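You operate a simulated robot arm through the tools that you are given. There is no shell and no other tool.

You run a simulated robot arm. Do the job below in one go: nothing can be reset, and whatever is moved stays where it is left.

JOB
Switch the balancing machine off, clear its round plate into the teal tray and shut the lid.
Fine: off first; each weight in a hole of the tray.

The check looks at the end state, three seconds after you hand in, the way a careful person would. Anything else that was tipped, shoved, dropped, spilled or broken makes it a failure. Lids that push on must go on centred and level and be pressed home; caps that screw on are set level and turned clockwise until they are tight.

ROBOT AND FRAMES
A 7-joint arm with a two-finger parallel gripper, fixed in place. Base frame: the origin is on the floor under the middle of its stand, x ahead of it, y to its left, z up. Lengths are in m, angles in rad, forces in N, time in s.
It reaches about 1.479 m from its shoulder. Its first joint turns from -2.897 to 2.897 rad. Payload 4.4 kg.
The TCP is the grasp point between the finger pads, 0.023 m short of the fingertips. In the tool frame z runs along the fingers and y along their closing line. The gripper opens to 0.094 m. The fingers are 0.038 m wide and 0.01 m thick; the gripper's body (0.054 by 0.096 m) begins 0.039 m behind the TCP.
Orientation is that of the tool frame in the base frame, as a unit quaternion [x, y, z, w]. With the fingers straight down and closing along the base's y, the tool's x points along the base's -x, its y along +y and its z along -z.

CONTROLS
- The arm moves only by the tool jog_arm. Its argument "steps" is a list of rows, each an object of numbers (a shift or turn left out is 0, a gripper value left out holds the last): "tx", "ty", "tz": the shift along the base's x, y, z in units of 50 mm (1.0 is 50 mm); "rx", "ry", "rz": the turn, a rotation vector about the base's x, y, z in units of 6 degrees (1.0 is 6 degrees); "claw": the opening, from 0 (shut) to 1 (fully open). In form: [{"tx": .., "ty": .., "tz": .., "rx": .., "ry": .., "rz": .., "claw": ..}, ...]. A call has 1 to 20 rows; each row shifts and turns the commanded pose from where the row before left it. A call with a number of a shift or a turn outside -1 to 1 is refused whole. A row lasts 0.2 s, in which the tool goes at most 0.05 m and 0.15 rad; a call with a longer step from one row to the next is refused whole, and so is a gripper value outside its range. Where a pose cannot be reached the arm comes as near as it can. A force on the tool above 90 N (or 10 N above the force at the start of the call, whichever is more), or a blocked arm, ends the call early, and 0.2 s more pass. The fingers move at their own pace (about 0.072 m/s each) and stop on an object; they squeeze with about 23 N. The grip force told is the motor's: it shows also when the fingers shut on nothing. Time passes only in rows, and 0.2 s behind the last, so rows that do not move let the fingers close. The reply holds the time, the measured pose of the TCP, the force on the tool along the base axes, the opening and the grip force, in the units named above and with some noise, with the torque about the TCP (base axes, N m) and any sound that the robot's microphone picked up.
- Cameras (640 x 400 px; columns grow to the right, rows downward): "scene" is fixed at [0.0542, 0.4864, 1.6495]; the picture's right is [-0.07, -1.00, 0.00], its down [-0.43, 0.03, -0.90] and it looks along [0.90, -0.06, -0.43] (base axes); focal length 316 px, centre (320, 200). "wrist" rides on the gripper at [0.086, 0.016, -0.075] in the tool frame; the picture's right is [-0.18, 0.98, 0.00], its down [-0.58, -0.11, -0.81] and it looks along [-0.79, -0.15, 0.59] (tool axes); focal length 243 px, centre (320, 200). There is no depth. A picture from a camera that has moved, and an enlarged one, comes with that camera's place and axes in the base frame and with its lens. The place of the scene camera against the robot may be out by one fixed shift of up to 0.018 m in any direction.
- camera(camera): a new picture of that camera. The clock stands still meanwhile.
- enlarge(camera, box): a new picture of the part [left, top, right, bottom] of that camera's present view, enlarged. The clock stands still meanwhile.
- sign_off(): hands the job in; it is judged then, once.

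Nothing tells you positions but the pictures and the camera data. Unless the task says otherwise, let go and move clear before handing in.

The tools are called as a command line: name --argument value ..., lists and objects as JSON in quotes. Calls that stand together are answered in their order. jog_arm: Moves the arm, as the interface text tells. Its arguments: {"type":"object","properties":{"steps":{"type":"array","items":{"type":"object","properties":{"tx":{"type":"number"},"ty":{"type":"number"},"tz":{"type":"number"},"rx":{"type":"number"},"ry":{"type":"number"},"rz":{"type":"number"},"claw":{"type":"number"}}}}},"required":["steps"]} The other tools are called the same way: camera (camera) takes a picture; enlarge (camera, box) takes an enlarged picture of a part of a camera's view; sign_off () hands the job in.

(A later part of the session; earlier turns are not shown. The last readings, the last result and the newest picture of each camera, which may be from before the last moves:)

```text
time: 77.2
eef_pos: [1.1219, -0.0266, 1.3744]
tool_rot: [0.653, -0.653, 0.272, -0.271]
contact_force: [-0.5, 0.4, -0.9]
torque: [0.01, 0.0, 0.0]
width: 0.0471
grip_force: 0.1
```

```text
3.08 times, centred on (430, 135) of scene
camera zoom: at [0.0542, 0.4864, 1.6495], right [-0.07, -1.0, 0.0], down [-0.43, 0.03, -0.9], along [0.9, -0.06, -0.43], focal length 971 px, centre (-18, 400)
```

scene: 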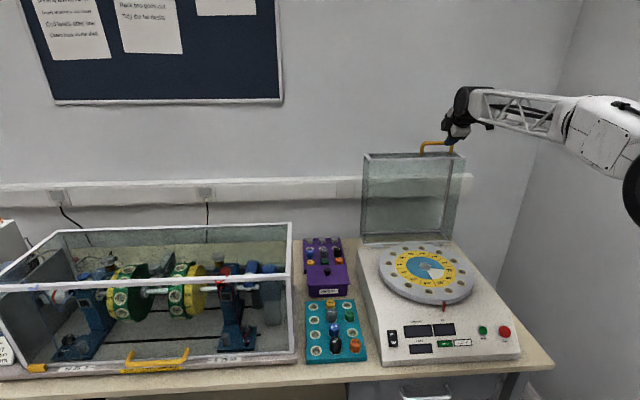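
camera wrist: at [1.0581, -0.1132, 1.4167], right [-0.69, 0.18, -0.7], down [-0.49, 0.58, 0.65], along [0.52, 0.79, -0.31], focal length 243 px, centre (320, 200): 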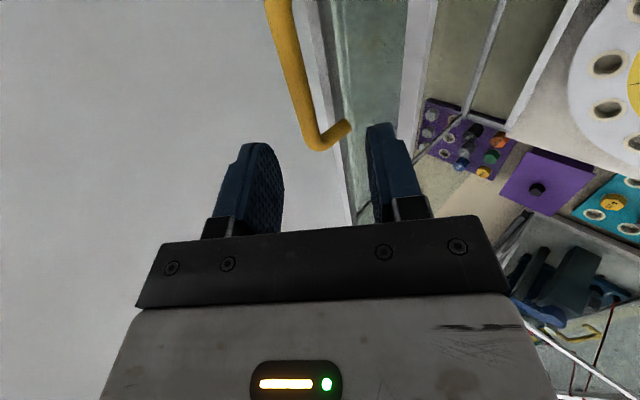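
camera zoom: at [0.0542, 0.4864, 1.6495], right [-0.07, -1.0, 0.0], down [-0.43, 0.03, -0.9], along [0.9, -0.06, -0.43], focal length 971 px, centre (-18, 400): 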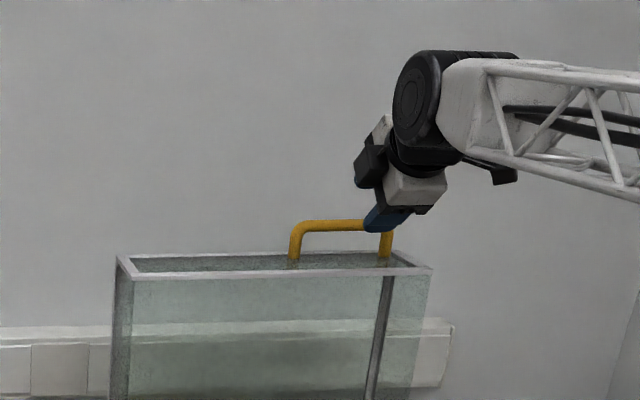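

The bar projects exactly where I expect it. I'll shift 13 mm along the closing line and advance partway.

jog_arm --steps '[{"tx": 0.186, "tz": 0.186, "claw": 0.36}, {"tx": 0.28, "tz": -0.28, "claw": 0.36}, {"tx": 0.28, "tz": -0.28, "claw": 0.36}, {"tx": 0.28, "tz": -0.28, "claw": 0.36}, {"claw": 0.36}]'

camera --camera "wrist"

enlarge --camera "scene" --box '[400, 100, 480, 180]'

```text
time: 78.4
eef_pos: [1.1737, -0.0273, 1.3409]
tool_rot: [-0.653, 0.653, -0.27, 0.271]
contact_force: [-0.3, -0.1, 0.3]
torque: [0.0, 0.02, 0.02]
width: 0.0337
grip_force: 0.0
```

```text
taken
camera wrist: at [1.11, -0.1134, 1.3824], right [-0.69, 0.18, -0.69], down [-0.49, 0.58, 0.65], along [0.52, 0.79, -0.31], focal length 243 px, centre (320, 200)
```

wrist: 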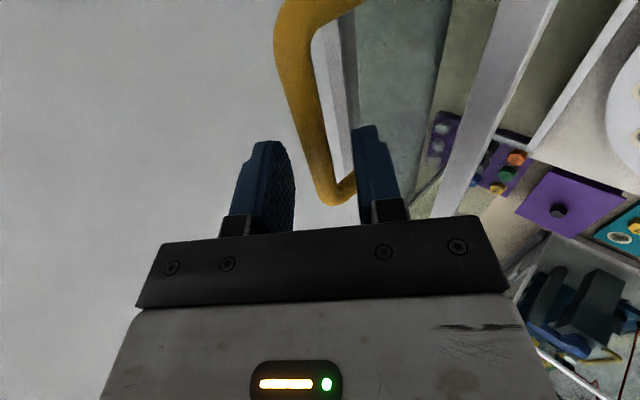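

```text
5.00 times, centred on (440, 140) of scene
camera zoom: at [0.0542, 0.4864, 1.6495], right [-0.07, -1.0, 0.0], down [-0.43, 0.03, -0.9], along [0.9, -0.06, -0.43], focal length 1578 px, centre (-280, 500)
```

zoom: 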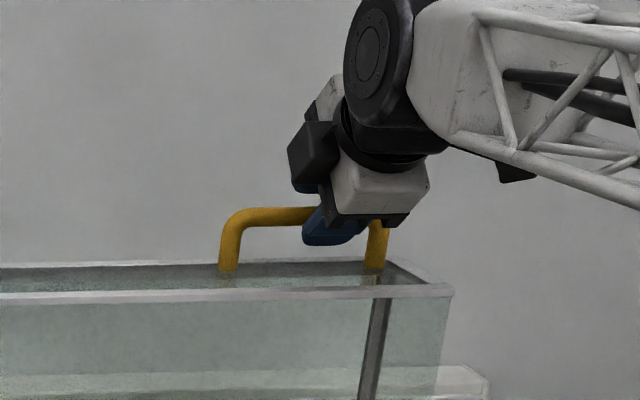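

The bar is between the fingers. I'll shift 3 mm and slide in the rest of the way.

jog_arm --steps '[{"tx": 0.2, "tz": -0.1, "claw": 0.36}, {"tx": 0.17, "tz": -0.17, "claw": 0.36}, {"tx": 0.14, "tz": -0.15, "claw": 0.36}, {"claw": 0.36}]'

camera --camera "wrist"

enlarge --camera "scene" --box '[410, 110, 470, 170]'

enlarge --camera "wrist" --box '[230, 60, 430, 240]'

```text
time: 79.4
eef_pos: [1.1993, -0.0272, 1.3202]
tool_rot: [-0.653, 0.653, -0.271, 0.271]
contact_force: [0.8, 0.5, 0.0]
torque: [0.02, 0.0, 0.04]
width: 0.0337
grip_force: 0.0
```

```text
taken
camera wrist: at [1.1351, -0.1127, 1.3609], right [-0.69, 0.18, -0.7], down [-0.49, 0.58, 0.65], along [0.52, 0.79, -0.31], focal length 243 px, centre (320, 200)
```

wrist: 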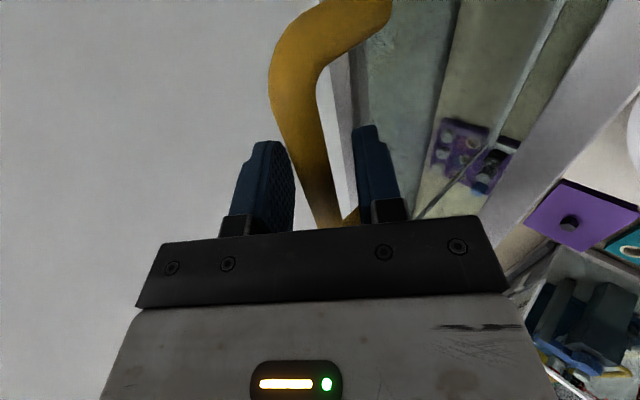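

```text
6.67 times, centred on (440, 140) of scene
camera zoom: at [0.0542, 0.4864, 1.6495], right [-0.07, -1.0, 0.0], down [-0.43, 0.03, -0.9], along [0.9, -0.06, -0.43], focal length 2103 px, centre (-480, 600)
```

zoom: 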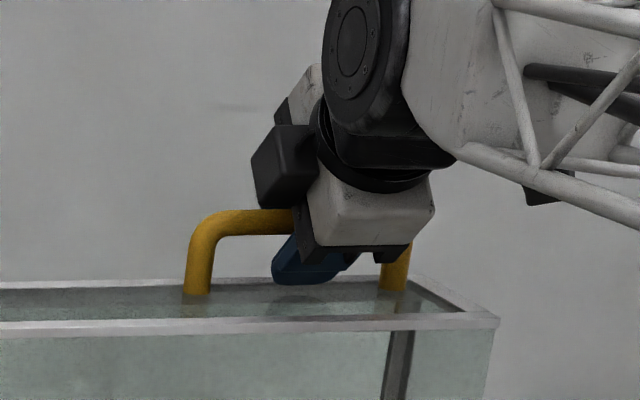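

```text
2.22 times, centred on (330, 150) of wrist
camera zoom: at [1.1351, -0.1127, 1.3609], right [-0.69, 0.18, -0.7], down [-0.49, 0.58, 0.65], along [0.52, 0.79, -0.31], focal length 539 px, centre (298, 311)
```

zoom: 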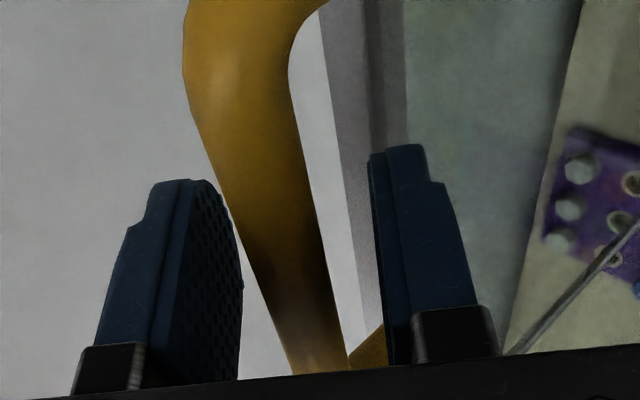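

The bar is fully between the pads. I'll close on it and read the forces.

jog_arm --steps '[{"claw": 0.2}, {"claw": 0.1}, {"claw": 0}, {"claw": 0}, {"claw": 0}]'

enlarge --camera "wrist" --box '[230, 60, 430, 240]'

enlarge --camera "scene" --box '[350, 100, 490, 260]'

```text
time: 80.6
eef_pos: [1.198, -0.0262, 1.319]
tool_rot: [0.654, -0.653, 0.27, -0.271]
contact_force: [1.6, -0.4, 5.0]
torque: [0.95, 0.01, -0.71]
width: 0.0145
grip_force: 45.5
```

```text
2.22 times, centred on (330, 150) of wrist
camera zoom: at [1.1349, -0.1128, 1.3612], right [-0.69, 0.18, -0.7], down [-0.49, 0.58, 0.65], along [0.52, 0.79, -0.31], focal length 539 px, centre (298, 311)
```

zoom: 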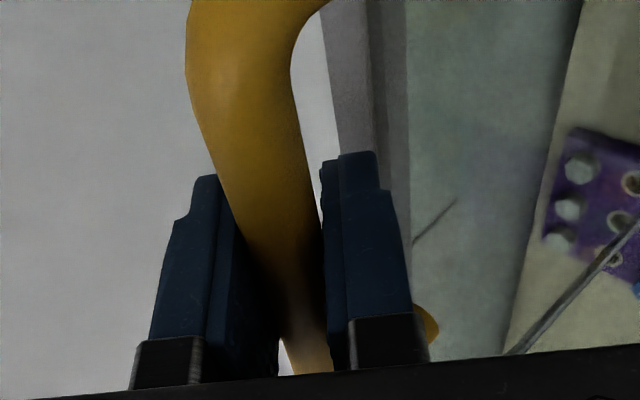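

```text
2.50 times, centred on (420, 180) of scene
camera zoom: at [0.0542, 0.4864, 1.6495], right [-0.07, -1.0, 0.0], down [-0.43, 0.03, -0.9], along [0.9, -0.06, -0.43], focal length 789 px, centre (70, 250)
```

zoom: 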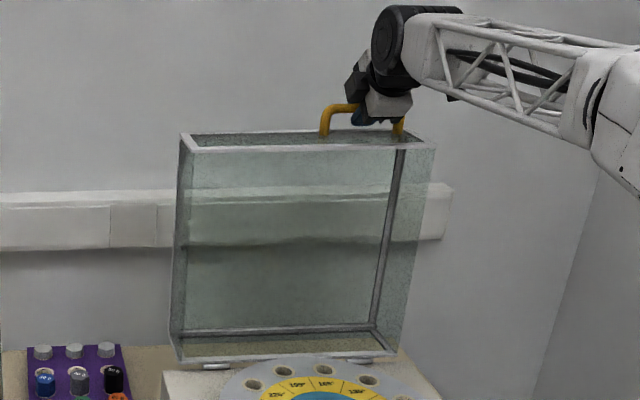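

Gripped on the 14.5 mm bar. There's about 1.2 N·m of torque about the tool axis, so the pads and bar are slightly skewed. I'll turn a little to relieve it before swinging.

jog_arm --steps '[{"rx": 0.12, "rz": -0.12}, {}]'

```text
time: 81.2
eef_pos: [1.2002, -0.0268, 1.3196]
tool_rot: [-0.648, 0.658, -0.268, 0.273]
contact_force: [1.5, -1.9, 1.7]
torque: [-1.56, -0.06, 0.96]
width: 0.015
grip_force: 45.0
```

jog_arm --steps '[{"rx": -0.07, "rz": 0.07}, {}]'

```text
time: 81.8
eef_pos: [1.1992, -0.025, 1.3209]
tool_rot: [-0.651, 0.656, -0.269, 0.271]
contact_force: [-1.7, 2.2, -5.6]
torque: [0.04, 0.03, 0.79]
width: 0.0146
grip_force: 44.6
```

Torque mostly relieved. Now I'll start the swing with a small 3° arc step and check the forces.

jog_arm --steps '[{"tx": -0.204, "tz": 0.05}, {"tx": -0.204, "tz": 0.042}, {}]'

enlarge --camera "scene" --box '[350, 100, 490, 260]'

```text
time: 82.6
eef_pos: [1.1791, -0.0258, 1.3232]
tool_rot: [-0.651, 0.656, -0.269, 0.27]
contact_force: [-4.1, 0.0, -22.6]
torque: [-0.56, 0.0, 0.32]
width: 0.0146
grip_force: 44.8
```

```text
2.50 times, centred on (420, 180) of scene
camera zoom: at [0.0542, 0.4864, 1.6495], right [-0.07, -1.0, 0.0], down [-0.43, 0.03, -0.9], along [0.9, -0.06, -0.43], focal length 789 px, centre (70, 250)
```

zoom: 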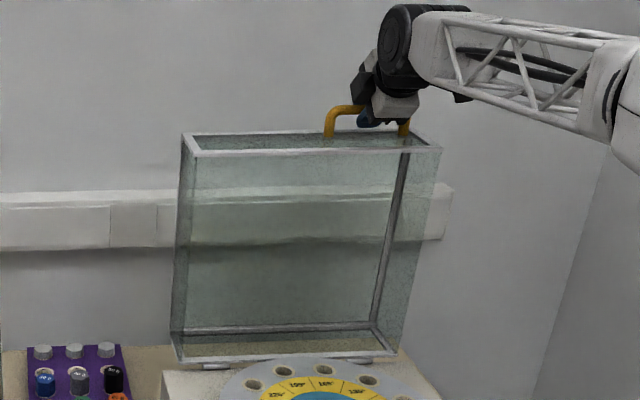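

The lid follows. The tool is being pulled down about 22 N, so the true arc is flatter than I assumed; I'll lower z by 2 mm and adapt.

jog_arm --steps '[{"tz": -0.04}, {}]'

```text
time: 83.2
eef_pos: [1.1781, -0.0255, 1.3238]
tool_rot: [-0.651, 0.656, -0.27, 0.27]
contact_force: [-3.0, 0.3, -22.7]
torque: [-0.43, -0.02, 0.45]
width: 0.0146
grip_force: 45.1
```

enlarge --camera "wrist" --box '[230, 60, 430, 240]'

jog_arm --steps '[{"tz": -0.06}, {}]'

enlarge --camera "wrist" --box '[230, 60, 430, 240]'

```text
2.22 times, centred on (330, 150) of wrist
camera zoom: at [1.1143, -0.1126, 1.3645], right [-0.69, 0.19, -0.69], down [-0.49, 0.58, 0.65], along [0.53, 0.79, -0.31], focal length 539 px, centre (298, 311)
```

zoom: 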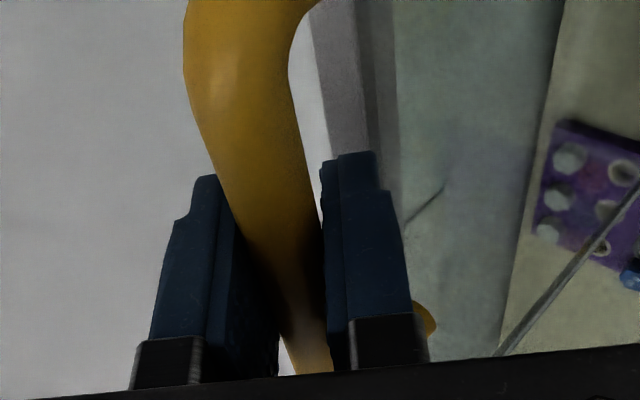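

```text
time: 83.8
eef_pos: [1.1788, -0.0258, 1.3245]
tool_rot: [-0.65, 0.656, -0.27, 0.273]
contact_force: [0.4, -4.4, -7.9]
torque: [-0.26, -0.02, 0.69]
width: 0.0149
grip_force: 45.4
```

```text
2.22 times, centred on (330, 150) of wrist
camera zoom: at [1.1139, -0.1126, 1.3644], right [-0.69, 0.19, -0.7], down [-0.49, 0.58, 0.65], along [0.53, 0.79, -0.31], focal length 539 px, centre (298, 311)
```

zoom: 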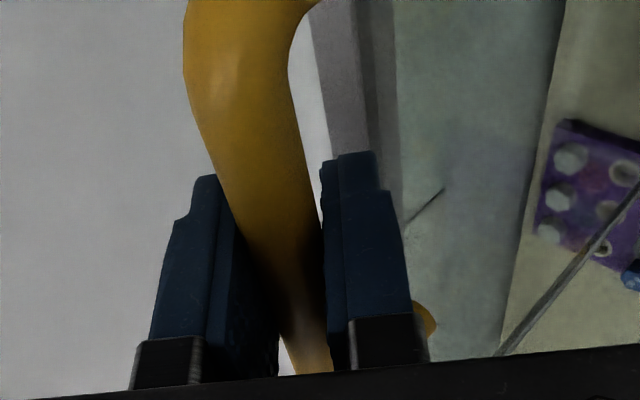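

The true arc is flatter (slope about 0.15 rather than 0.22). I'll continue with a refined arc model.

jog_arm --steps '[{"tx": -0.273, "tz": 0.01}, {"tx": -0.273, "tz": 0.01}, {"tx": -0.273, "tz": 0.01}, {}]'

enlarge --camera "wrist" --box '[230, 60, 430, 240]'

enlarge --camera "scene" --box '[350, 100, 490, 260]'

```text
time: 84.8
eef_pos: [1.1373, -0.0256, 1.327]
tool_rot: [-0.65, 0.654, -0.272, 0.274]
contact_force: [3.4, -5.6, 52.2]
torque: [-0.49, -0.06, 0.51]
width: 0.0149
grip_force: 45.0
```

```text
2.22 times, centred on (330, 150) of wrist
camera zoom: at [1.0721, -0.1125, 1.3677], right [-0.69, 0.19, -0.7], down [-0.5, 0.58, 0.65], along [0.53, 0.79, -0.31], focal length 539 px, centre (298, 311)
```

zoom: 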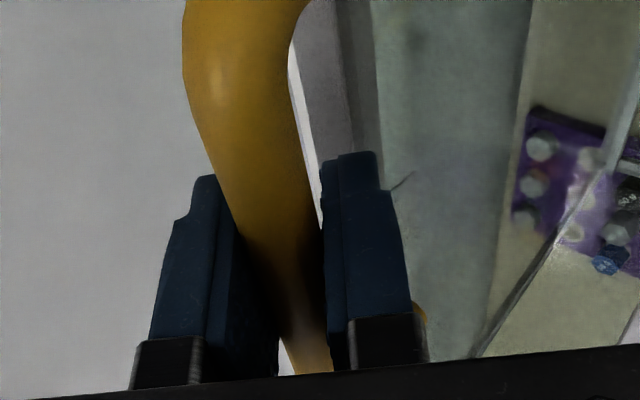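

```text
2.50 times, centred on (420, 180) of scene
camera zoom: at [0.0542, 0.4864, 1.6495], right [-0.07, -1.0, 0.0], down [-0.43, 0.03, -0.9], along [0.9, -0.06, -0.43], focal length 789 px, centre (70, 250)
```

zoom: 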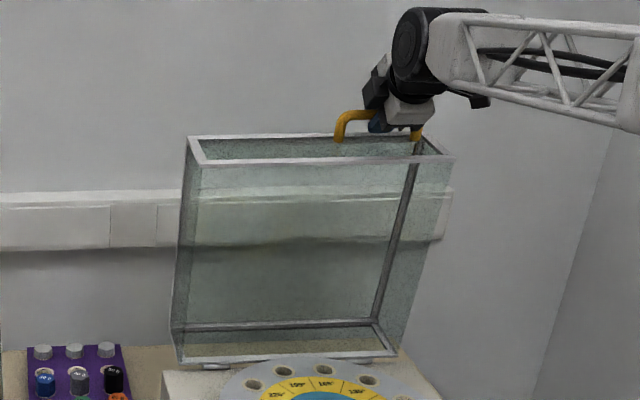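

jog_arm --steps '[{"tz": 0.08}, {}]'

```text
time: 85.4
eef_pos: [1.138, -0.0259, 1.3264]
tool_rot: [-0.651, 0.655, -0.27, 0.272]
contact_force: [2.9, -4.5, 51.4]
torque: [-0.52, -0.08, 0.51]
width: 0.0146
grip_force: 45.1
```

jog_arm --steps '[{"tz": 0.06}, {}]'

```text
time: 86.0
eef_pos: [1.1379, -0.026, 1.3279]
tool_rot: [-0.651, 0.655, -0.269, 0.272]
contact_force: [1.8, -7.7, 34.2]
torque: [-0.4, 0.04, 0.69]
width: 0.0145
grip_force: 45.4
```

Holding tight fights the hinge, so I'll loosen to a cage around the bar (about 22 mm) and let it float while guiding.

jog_arm --steps '[{"claw": 0.19}, {"claw": 0.23}, {"claw": 0.23}, {"claw": 0.23}]'

camera --camera "wrist"

enlarge --camera "scene" --box '[350, 100, 490, 260]'

```text
time: 87.0
eef_pos: [1.1383, -0.025, 1.3273]
tool_rot: [-0.651, 0.656, -0.269, 0.272]
contact_force: [1.1, 0.3, -0.2]
torque: [0.01, -0.01, 0.01]
width: 0.0218
grip_force: 0.1
```

```text
taken
camera wrist: at [1.0735, -0.1121, 1.3686], right [-0.69, 0.19, -0.69], down [-0.49, 0.58, 0.65], along [0.53, 0.79, -0.31], focal length 243 px, centre (320, 200)
```

wrist: 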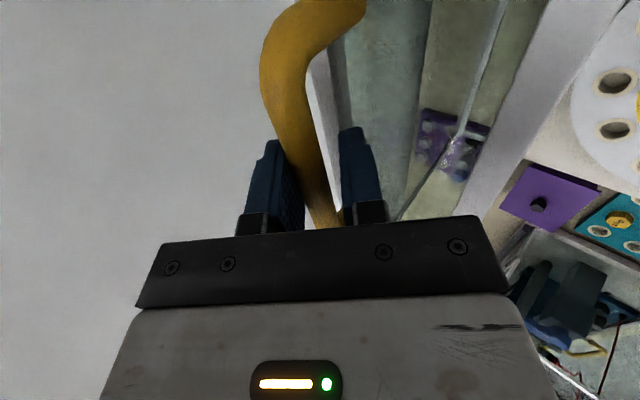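

```text
2.50 times, centred on (420, 180) of scene
camera zoom: at [0.0542, 0.4864, 1.6495], right [-0.07, -1.0, 0.0], down [-0.43, 0.03, -0.9], along [0.9, -0.06, -0.43], focal length 789 px, centre (70, 250)
```

zoom: 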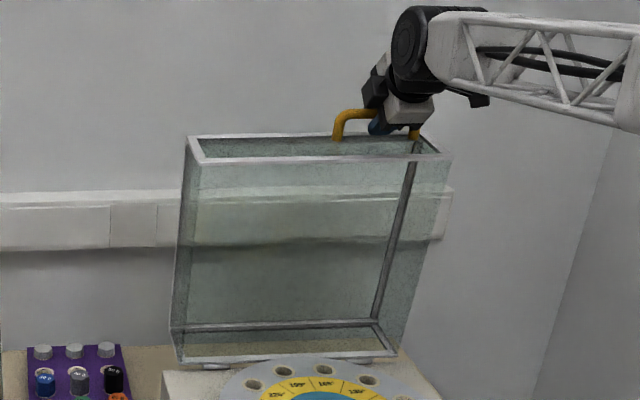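

The lid holds by itself and there's no load on the tool. I'll continue the arc in the loose cage.

jog_arm --steps '[{"tx": -0.416, "tz": 0.018, "claw": 0.23}, {"tx": -0.414, "tz": -0.002, "claw": 0.23}, {"tx": -0.414, "tz": -0.026, "claw": 0.23}, {"claw": 0.23}]'

camera --camera "wrist"

enlarge --camera "scene" --box '[350, 100, 490, 260]'

```text
time: 88.0
eef_pos: [1.0753, -0.026, 1.3282]
tool_rot: [-0.651, 0.656, -0.269, 0.272]
contact_force: [-0.1, 0.2, 0.2]
torque: [0.02, 0.01, -0.03]
width: 0.0216
grip_force: 0.0
```

```text
taken
camera wrist: at [1.011, -0.1134, 1.3674], right [-0.69, 0.19, -0.69], down [-0.49, 0.58, 0.65], along [0.53, 0.79, -0.31], focal length 243 px, centre (320, 200)
```

wrist: 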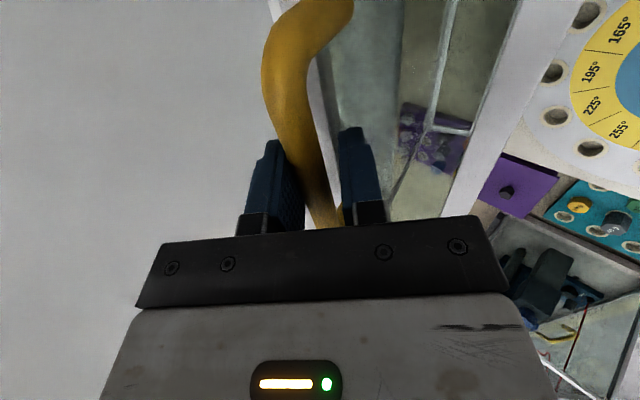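

```text
2.50 times, centred on (420, 180) of scene
camera zoom: at [0.0542, 0.4864, 1.6495], right [-0.07, -1.0, 0.0], down [-0.43, 0.03, -0.9], along [0.9, -0.06, -0.43], focal length 789 px, centre (70, 250)
```

zoom: 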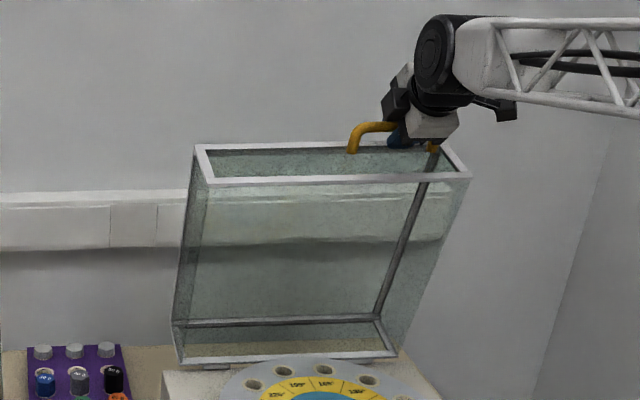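

Smooth, with no load. Continuing the arc.

jog_arm --steps '[{"tx": -0.412, "tz": -0.048}, {"tx": -0.41, "tz": -0.068}, {"tx": -0.404, "tz": -0.09}, {"tx": -0.4, "tz": -0.11}, {"tx": -0.392, "tz": -0.132}, {}]'

camera --camera "wrist"

enlarge --camera "scene" --box '[350, 100, 500, 270]'

```text
time: 89.4
eef_pos: [0.9765, -0.0277, 1.3066]
tool_rot: [-0.651, 0.656, -0.27, 0.271]
contact_force: [0.2, 0.1, -0.7]
torque: [0.0, 0.04, 0.02]
width: 0.0219
grip_force: 0.0
```

```text
taken
camera wrist: at [0.9102, -0.1147, 1.3465], right [-0.69, 0.19, -0.69], down [-0.49, 0.58, 0.65], along [0.53, 0.79, -0.31], focal length 243 px, centre (320, 200)
```

wrist: 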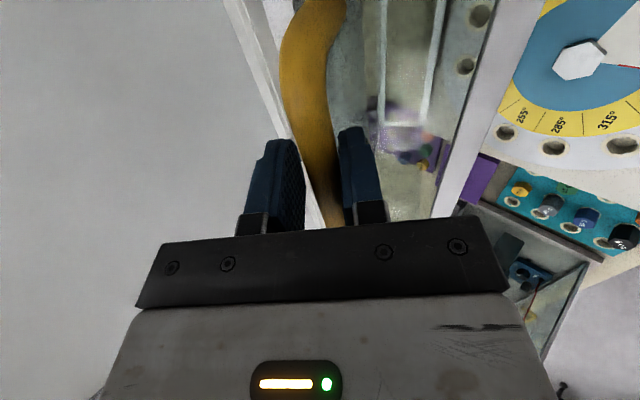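

```text
2.35 times, centred on (425, 185) of scene
camera zoom: at [0.0542, 0.4864, 1.6495], right [-0.07, -1.0, 0.0], down [-0.43, 0.03, -0.9], along [0.9, -0.06, -0.43], focal length 742 px, centre (73, 235)
```

zoom: 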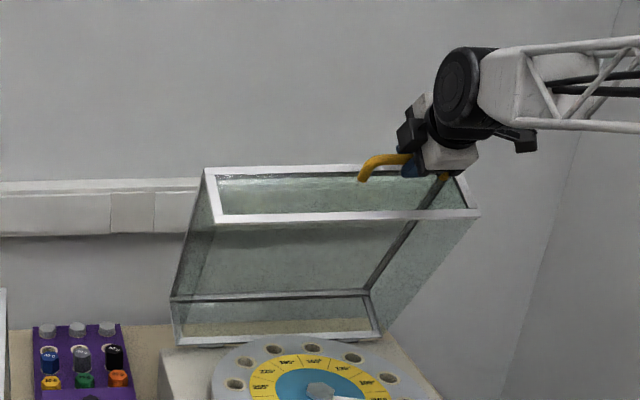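

jog_arm --steps '[{"tx": -0.386, "tz": -0.152}, {"tx": -0.378, "tz": -0.172}, {"tx": -0.368, "tz": -0.192}, {"tx": -0.356, "tz": -0.21}, {"tx": -0.346, "tz": -0.228}, {}]'

camera --camera "wrist"

enlarge --camera "scene" --box '[350, 130, 510, 310]'

```text
time: 90.8
eef_pos: [0.8854, -0.0268, 1.2588]
tool_rot: [-0.65, 0.656, -0.27, 0.271]
contact_force: [-0.4, -0.7, -0.2]
torque: [0.01, -0.02, 0.03]
width: 0.0218
grip_force: 0.7
```

```text
taken
camera wrist: at [0.8197, -0.1128, 1.2996], right [-0.69, 0.19, -0.69], down [-0.49, 0.58, 0.65], along [0.53, 0.79, -0.31], focal length 243 px, centre (320, 200)
```

wrist: 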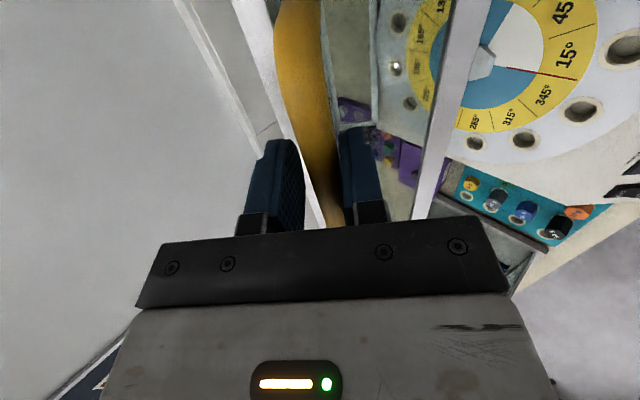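

```text
2.22 times, centred on (430, 220) of scene
camera zoom: at [0.0542, 0.4864, 1.6495], right [-0.07, -1.0, 0.0], down [-0.43, 0.03, -0.9], along [0.9, -0.06, -0.43], focal length 701 px, centre (76, 156)
```

zoom: 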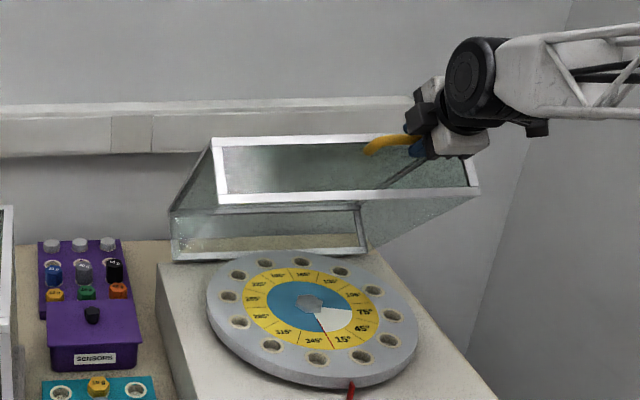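

jog_arm --steps '[{"tx": -0.334, "tz": -0.246}, {"tx": -0.32, "tz": -0.264}, {"tx": -0.306, "tz": -0.28}, {"tx": -0.29, "tz": -0.296}, {"tx": -0.276, "tz": -0.312}, {}]'

camera --camera "wrist"

enlarge --camera "scene" --box '[350, 150, 520, 330]'

```text
time: 92.2
eef_pos: [0.8057, -0.0255, 1.1909]
tool_rot: [-0.651, 0.656, -0.269, 0.271]
contact_force: [-0.5, 1.4, -0.5]
torque: [-0.01, -0.02, -0.01]
width: 0.0221
grip_force: 0.2
```

```text
taken
camera wrist: at [0.7412, -0.1121, 1.2315], right [-0.69, 0.19, -0.69], down [-0.49, 0.58, 0.65], along [0.53, 0.79, -0.31], focal length 243 px, centre (320, 200)
```

wrist: 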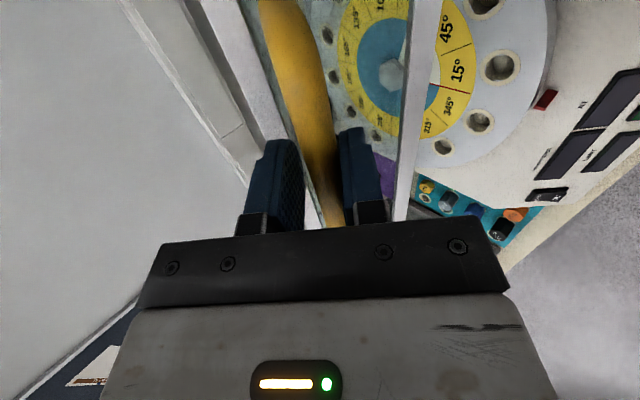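

```text
2.22 times, centred on (435, 240) of scene
camera zoom: at [0.0542, 0.4864, 1.6495], right [-0.07, -1.0, 0.0], down [-0.43, 0.03, -0.9], along [0.9, -0.06, -0.43], focal length 701 px, centre (64, 111)
```

zoom: 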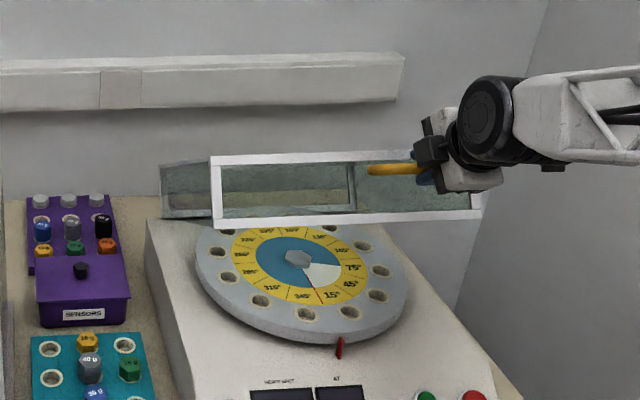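

jog_arm --steps '[{"tx": -0.258, "tz": -0.324}, {"tx": -0.24, "tz": -0.338}, {"tx": -0.222, "tz": -0.348}, {"tx": -0.204, "tz": -0.362}, {"tx": -0.186, "tz": -0.37}, {}]'

camera --camera "wrist"

enlarge --camera "scene" --box '[340, 190, 540, 370]'

```text
time: 93.6
eef_pos: [0.7489, -0.0272, 1.1021]
tool_rot: [-0.65, 0.656, -0.27, 0.271]
contact_force: [-0.5, 0.7, -0.3]
torque: [0.0, -0.04, 0.02]
width: 0.0222
grip_force: 0.2
```

```text
taken
camera wrist: at [0.6843, -0.1137, 1.1427], right [-0.69, 0.19, -0.69], down [-0.49, 0.58, 0.65], along [0.53, 0.79, -0.31], focal length 243 px, centre (320, 200)
```

wrist: 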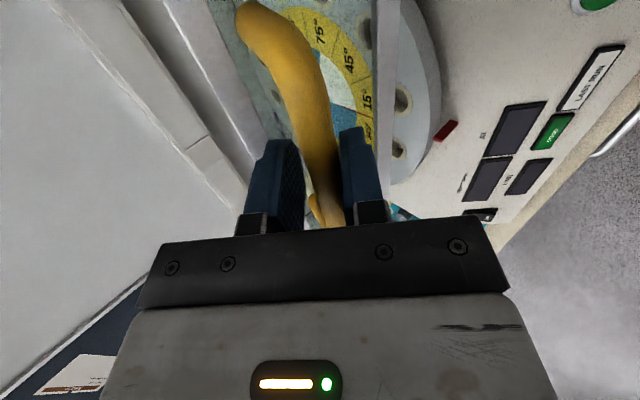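

```text
2.22 times, centred on (440, 280) of scene
camera zoom: at [0.0542, 0.4864, 1.6495], right [-0.07, -1.0, 0.0], down [-0.43, 0.03, -0.9], along [0.9, -0.06, -0.43], focal length 701 px, centre (53, 22)
```

zoom: 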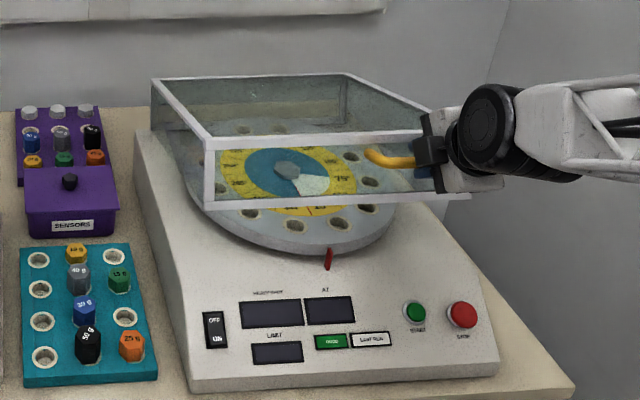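

jog_arm --steps '[{"tx": -0.166, "tz": -0.382}, {"tx": -0.144, "tz": -0.388}, {"tx": -0.126, "tz": -0.394}, {}]'

camera --camera "wrist"

enlarge --camera "scene" --box '[350, 210, 530, 370]'

```text
time: 94.6
eef_pos: [0.7293, -0.0264, 1.0427]
tool_rot: [-0.651, 0.656, -0.27, 0.271]
contact_force: [0.1, -0.2, -1.2]
torque: [-0.02, -0.03, 0.01]
width: 0.0222
grip_force: 0.3
```

```text
taken
camera wrist: at [0.6655, -0.1132, 1.0843], right [-0.69, 0.19, -0.69], down [-0.49, 0.58, 0.65], along [0.53, 0.79, -0.31], focal length 243 px, centre (320, 200)
```

wrist: 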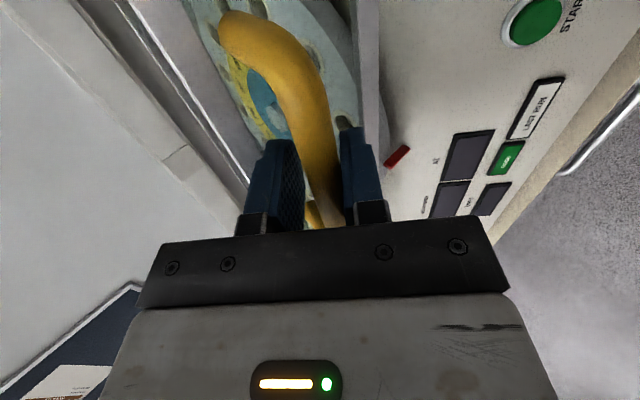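

```text
2.50 times, centred on (440, 290) of scene
camera zoom: at [0.0542, 0.4864, 1.6495], right [-0.07, -1.0, 0.0], down [-0.43, 0.03, -0.9], along [0.9, -0.06, -0.43], focal length 789 px, centre (20, -25)
```

zoom: 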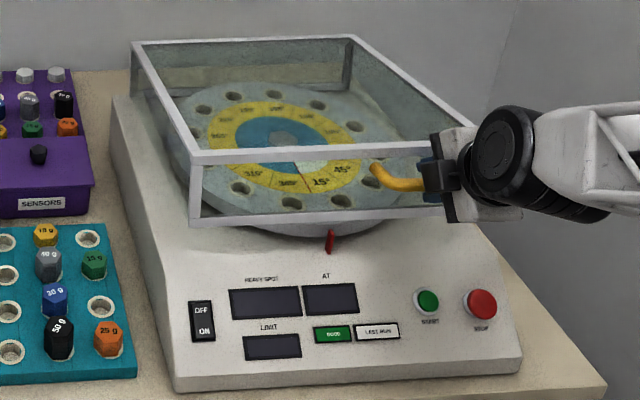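

jog_arm --steps '[{"tx": -0.052, "tz": -0.2}, {"tx": -0.05, "tz": -0.2}, {"tx": -0.044, "tz": -0.2}, {}]'

enlarge --camera "scene" --box '[350, 210, 530, 370]'

camera --camera "wrist"

```text
time: 95.6
eef_pos: [0.7223, -0.0263, 1.0133]
tool_rot: [-0.651, 0.656, -0.269, 0.271]
contact_force: [-1.7, 0.5, -0.6]
torque: [-0.01, -0.02, 0.0]
width: 0.0223
grip_force: 0.8
```

```text
2.50 times, centred on (440, 290) of scene
camera zoom: at [0.0542, 0.4864, 1.6495], right [-0.07, -1.0, 0.0], down [-0.43, 0.03, -0.9], along [0.9, -0.06, -0.43], focal length 789 px, centre (20, -25)
```

zoom: 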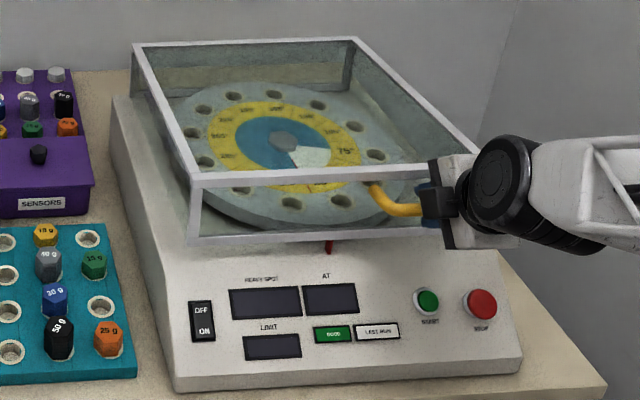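

```text
taken
camera wrist: at [0.6575, -0.1134, 1.0549], right [-0.69, 0.19, -0.69], down [-0.49, 0.58, 0.65], along [0.53, 0.79, -0.31], focal length 243 px, centre (320, 200)
```

wrist: 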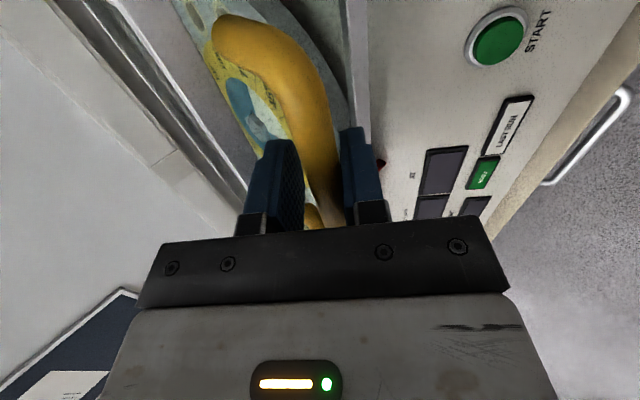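

jog_arm --steps '[{"tx": -0.02, "tz": -0.12}, {}]'

enlarge --camera "scene" --box '[380, 270, 480, 340]'

enlarge --camera "wrist" --box '[220, 60, 420, 240]'

```text
time: 96.2
eef_pos: [0.7209, -0.0262, 1.0069]
tool_rot: [-0.65, 0.656, -0.27, 0.272]
contact_force: [-2.2, 0.6, -0.8]
torque: [-0.01, 0.0, 0.04]
width: 0.0226
grip_force: 0.9
```

```text
5.71 times, centred on (430, 305) of scene
camera zoom: at [0.0542, 0.4864, 1.6495], right [-0.07, -1.0, 0.0], down [-0.43, 0.03, -0.9], along [0.9, -0.06, -0.43], focal length 1803 px, centre (-309, -400)
```

zoom: 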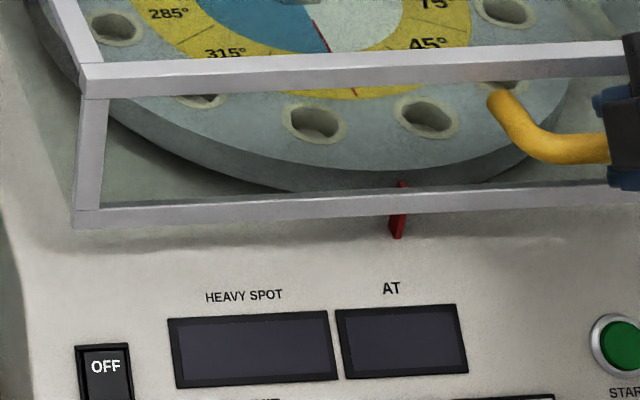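

```text
2.22 times, centred on (320, 150) of wrist
camera zoom: at [0.6563, -0.1138, 1.0486], right [-0.69, 0.19, -0.69], down [-0.49, 0.58, 0.65], along [0.53, 0.79, -0.31], focal length 539 px, centre (320, 311)
```

zoom: 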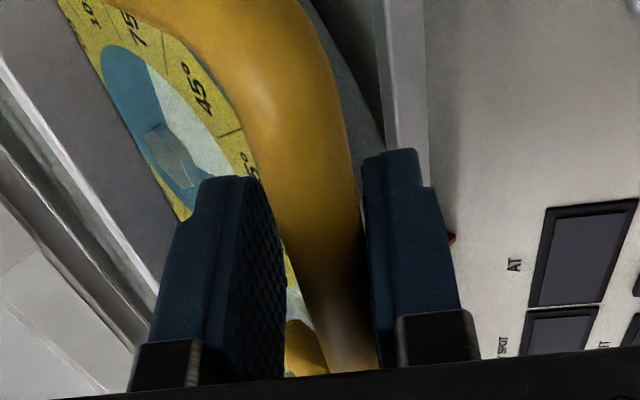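

The rim is still about 1 cm above the deck, and it will land in front of the red pointer. Lowering further.

jog_arm --steps '[{"tx": -0.015, "tz": -0.1}, {}]'

enlarge --camera "scene" --box '[380, 270, 480, 340]'

```text
time: 96.8
eef_pos: [0.7217, -0.0271, 1.0038]
tool_rot: [-0.65, 0.656, -0.271, 0.272]
contact_force: [-2.0, 0.1, -0.7]
torque: [-0.01, 0.03, 0.03]
width: 0.0227
grip_force: 1.2
```

```text
5.71 times, centred on (430, 305) of scene
camera zoom: at [0.0542, 0.4864, 1.6495], right [-0.07, -1.0, 0.0], down [-0.43, 0.03, -0.9], along [0.9, -0.06, -0.43], focal length 1803 px, centre (-309, -400)
```

zoom: 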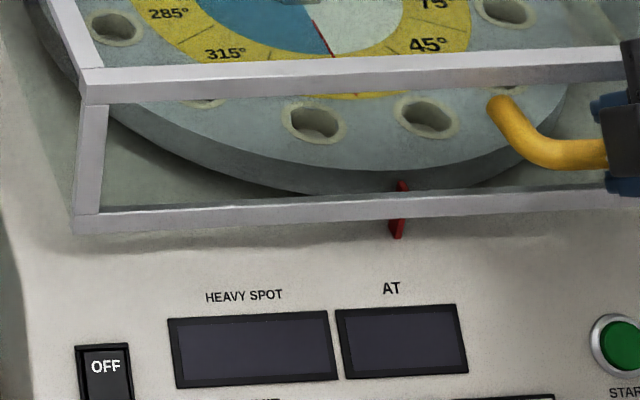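

jog_arm --steps '[{"tx": -0.015, "tz": -0.12}, {}]'

enlarge --camera "scene" --box '[380, 270, 480, 340]'

```text
time: 97.4
eef_pos: [0.7208, -0.0273, 0.9969]
tool_rot: [-0.651, 0.656, -0.27, 0.271]
contact_force: [-2.5, 0.6, -0.4]
torque: [-0.04, -0.02, 0.04]
width: 0.0222
grip_force: 1.3
```

```text
5.71 times, centred on (430, 305) of scene
camera zoom: at [0.0542, 0.4864, 1.6495], right [-0.07, -1.0, 0.0], down [-0.43, 0.03, -0.9], along [0.9, -0.06, -0.43], focal length 1803 px, centre (-309, -400)
```

zoom: 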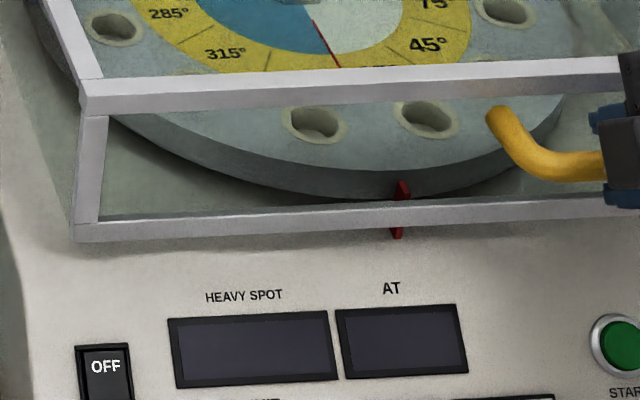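

jog_arm --steps '[{"tx": -0.01, "tz": -0.1}, {}]'

enlarge --camera "scene" --box '[380, 270, 480, 340]'

enlarge --camera "wrist" --box '[220, 60, 420, 240]'

```text
time: 98.0
eef_pos: [0.7197, -0.0278, 0.9913]
tool_rot: [-0.651, 0.656, -0.27, 0.271]
contact_force: [-0.9, -1.2, -1.7]
torque: [-0.01, -0.03, 0.02]
width: 0.0226
grip_force: 1.3
```

```text
5.71 times, centred on (430, 305) of scene
camera zoom: at [0.0542, 0.4864, 1.6495], right [-0.07, -1.0, 0.0], down [-0.43, 0.03, -0.9], along [0.9, -0.06, -0.43], focal length 1803 px, centre (-309, -400)
```

zoom: 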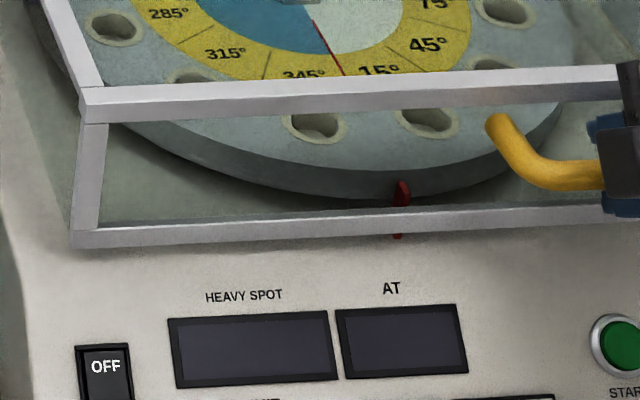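

```text
2.22 times, centred on (320, 150) of wrist
camera zoom: at [0.6552, -0.114, 1.0322], right [-0.69, 0.19, -0.69], down [-0.49, 0.58, 0.65], along [0.53, 0.79, -0.31], focal length 539 px, centre (320, 311)
```

zoom: 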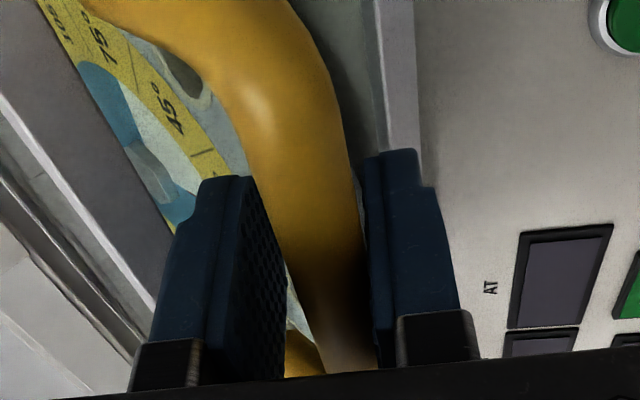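

jog_arm --steps '[{"tx": -0.01, "tz": -0.1}, {}]'

enlarge --camera "scene" --box '[380, 270, 480, 340]'

```text
time: 98.6
eef_pos: [0.7202, -0.0258, 0.9861]
tool_rot: [-0.651, 0.656, -0.27, 0.271]
contact_force: [-0.9, -0.1, -1.6]
torque: [-0.07, 0.0, 0.07]
width: 0.0225
grip_force: 0.8
```

```text
5.71 times, centred on (430, 305) of scene
camera zoom: at [0.0542, 0.4864, 1.6495], right [-0.07, -1.0, 0.0], down [-0.43, 0.03, -0.9], along [0.9, -0.06, -0.43], focal length 1803 px, centre (-309, -400)
```

zoom: 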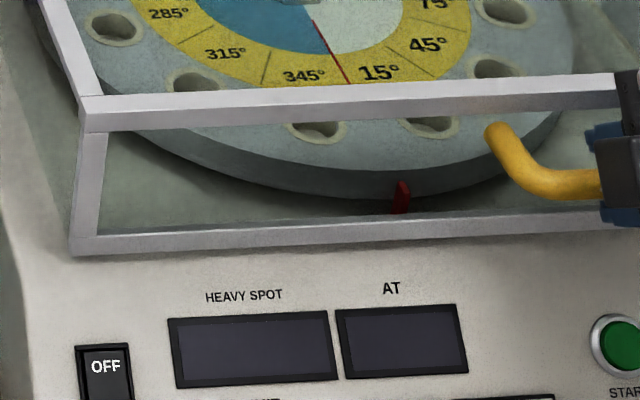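

jog_arm --steps '[{"tx": -0.005, "tz": -0.08}, {}]'

enlarge --camera "scene" --box '[380, 270, 480, 340]'

```text
time: 99.2
eef_pos: [0.7193, -0.0267, 0.9822]
tool_rot: [-0.651, 0.656, -0.27, 0.272]
contact_force: [-16.2, -1.6, 1.9]
torque: [0.03, -0.12, 0.29]
width: 0.0215
grip_force: 0.0
```

```text
5.71 times, centred on (430, 305) of scene
camera zoom: at [0.0542, 0.4864, 1.6495], right [-0.07, -1.0, 0.0], down [-0.43, 0.03, -0.9], along [0.9, -0.06, -0.43], focal length 1803 px, centre (-309, -400)
```

zoom: 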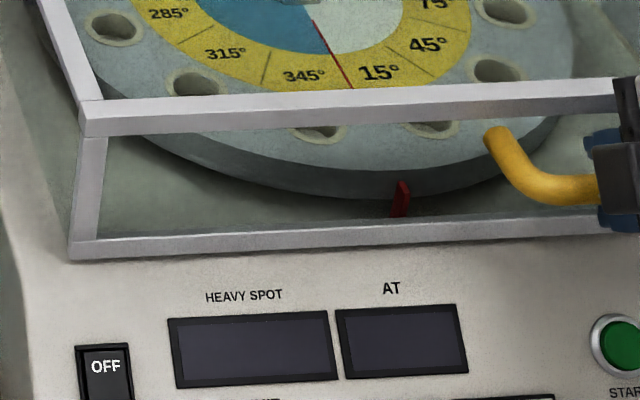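

A fingertip is touching the lid's front wall (−16 N in x). I'll back off a few millimetres.

jog_arm --steps '[{"tx": -0.1}, {}]'

enlarge --camera "wrist" --box '[220, 60, 420, 240]'

enlarge --camera "scene" --box '[340, 230, 480, 340]'

```text
time: 99.8
eef_pos: [0.7136, -0.027, 0.9836]
tool_rot: [-0.651, 0.655, -0.27, 0.272]
contact_force: [0.3, -0.3, -0.7]
torque: [-0.03, -0.02, -0.04]
width: 0.0221
grip_force: 0.6
```

```text
2.22 times, centred on (320, 150) of wrist
camera zoom: at [0.6494, -0.1135, 1.0239], right [-0.69, 0.19, -0.69], down [-0.49, 0.58, 0.65], along [0.53, 0.79, -0.31], focal length 539 px, centre (320, 311)
```

zoom: 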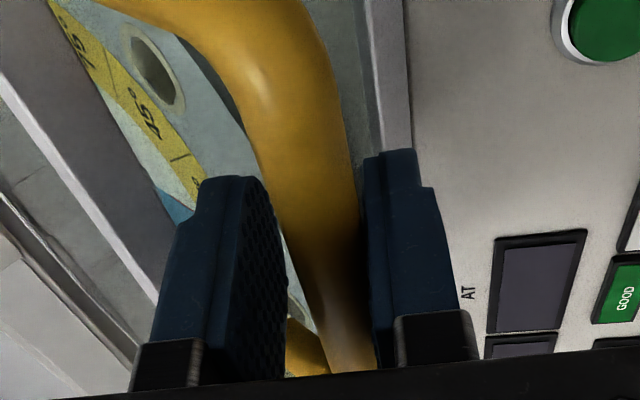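

```text
3.64 times, centred on (410, 285) of scene
camera zoom: at [0.0542, 0.4864, 1.6495], right [-0.07, -1.0, 0.0], down [-0.43, 0.03, -0.9], along [0.9, -0.06, -0.43], focal length 1147 px, centre (-7, -109)
```

zoom: 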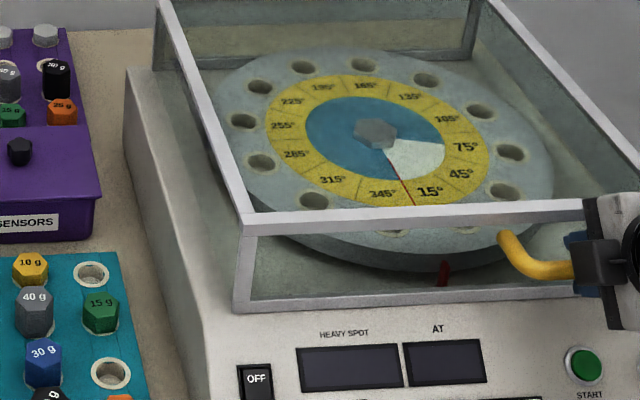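

jog_arm --steps '[{"tz": -0.08}, {}]'

enlarge --camera "wrist" --box '[220, 60, 420, 240]'

enlarge --camera "scene" --box '[380, 270, 480, 340]'

```text
time: 100.4
eef_pos: [0.7134, -0.0258, 0.9787]
tool_rot: [-0.651, 0.655, -0.27, 0.272]
contact_force: [0.2, 0.2, 0.4]
torque: [-0.03, 0.01, 0.0]
width: 0.0217
grip_force: 0.1
```

```text
2.22 times, centred on (320, 150) of wrist
camera zoom: at [0.6491, -0.113, 1.0196], right [-0.69, 0.19, -0.69], down [-0.49, 0.58, 0.65], along [0.53, 0.79, -0.31], focal length 539 px, centre (320, 311)
```

zoom: 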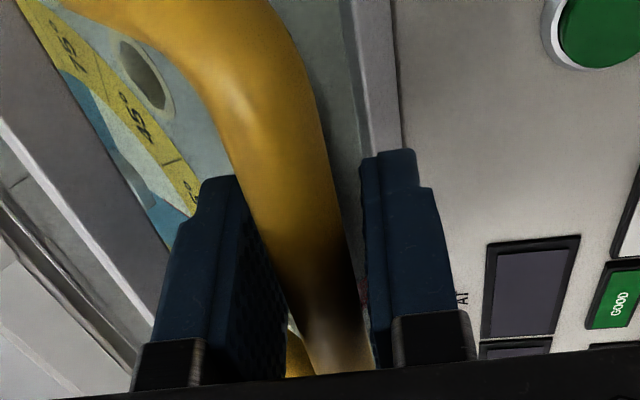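

```text
5.71 times, centred on (430, 305) of scene
camera zoom: at [0.0542, 0.4864, 1.6495], right [-0.07, -1.0, 0.0], down [-0.43, 0.03, -0.9], along [0.9, -0.06, -0.43], focal length 1803 px, centre (-309, -400)
```

zoom: 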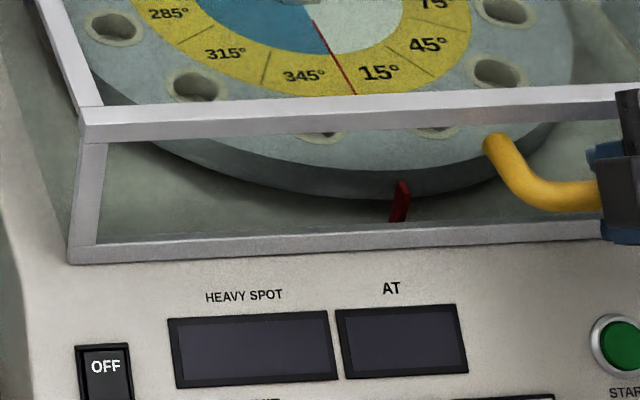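

The bar has come free of the lower finger, so the lid is now resting on the deck. I'll back the fingers off along their own axis.

jog_arm --steps '[{"tx": -0.15, "tz": 0.15, "claw": 0.23}, {"tx": -0.2, "tz": 0.2, "claw": 0.26}, {"tx": -0.25, "tz": 0.25, "claw": 0.3}, {"tx": -0.4, "tz": 0.4, "claw": 0.4}, {"tx": -0.4, "tz": 0.4, "claw": 0.4}, {"tx": -0.4, "tz": 0.4, "claw": 0.4}, {}]'

camera --camera "scene"

enlarge --camera "scene" --box '[340, 220, 540, 370]'

camera --camera "wrist"

```text
time: 102.0
eef_pos: [0.6251, -0.026, 1.0685]
tool_rot: [-0.651, 0.656, -0.27, 0.271]
contact_force: [-0.1, 0.3, -1.1]
torque: [0.02, 0.02, 0.0]
width: 0.0375
grip_force: 0.0
```

```text
taken
```

scene: 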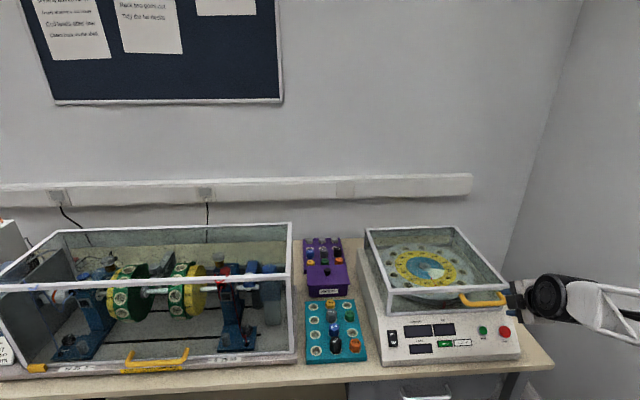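

```text
2.67 times, centred on (440, 295) of scene
camera zoom: at [0.0542, 0.4864, 1.6495], right [-0.07, -1.0, 0.0], down [-0.43, 0.03, -0.9], along [0.9, -0.06, -0.43], focal length 841 px, centre (0, -53)
```

zoom: 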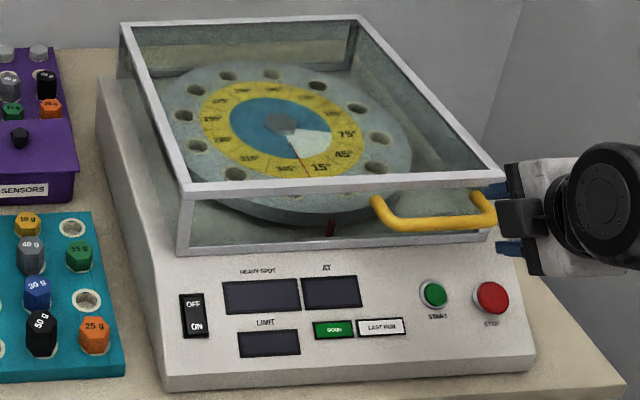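

```text
taken
camera wrist: at [0.5594, -0.1126, 1.11], right [-0.69, 0.19, -0.69], down [-0.49, 0.58, 0.65], along [0.53, 0.79, -0.31], focal length 243 px, centre (320, 200)
```

wrist: 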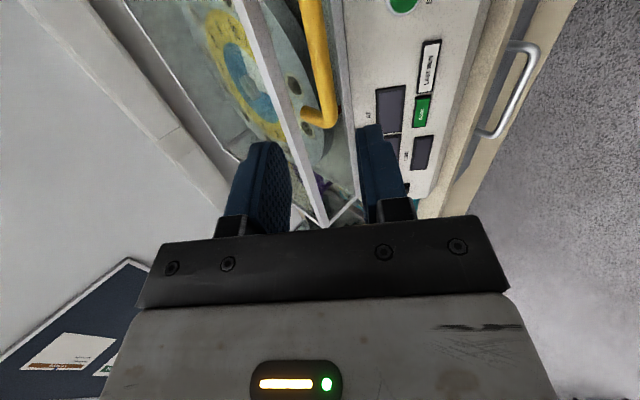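

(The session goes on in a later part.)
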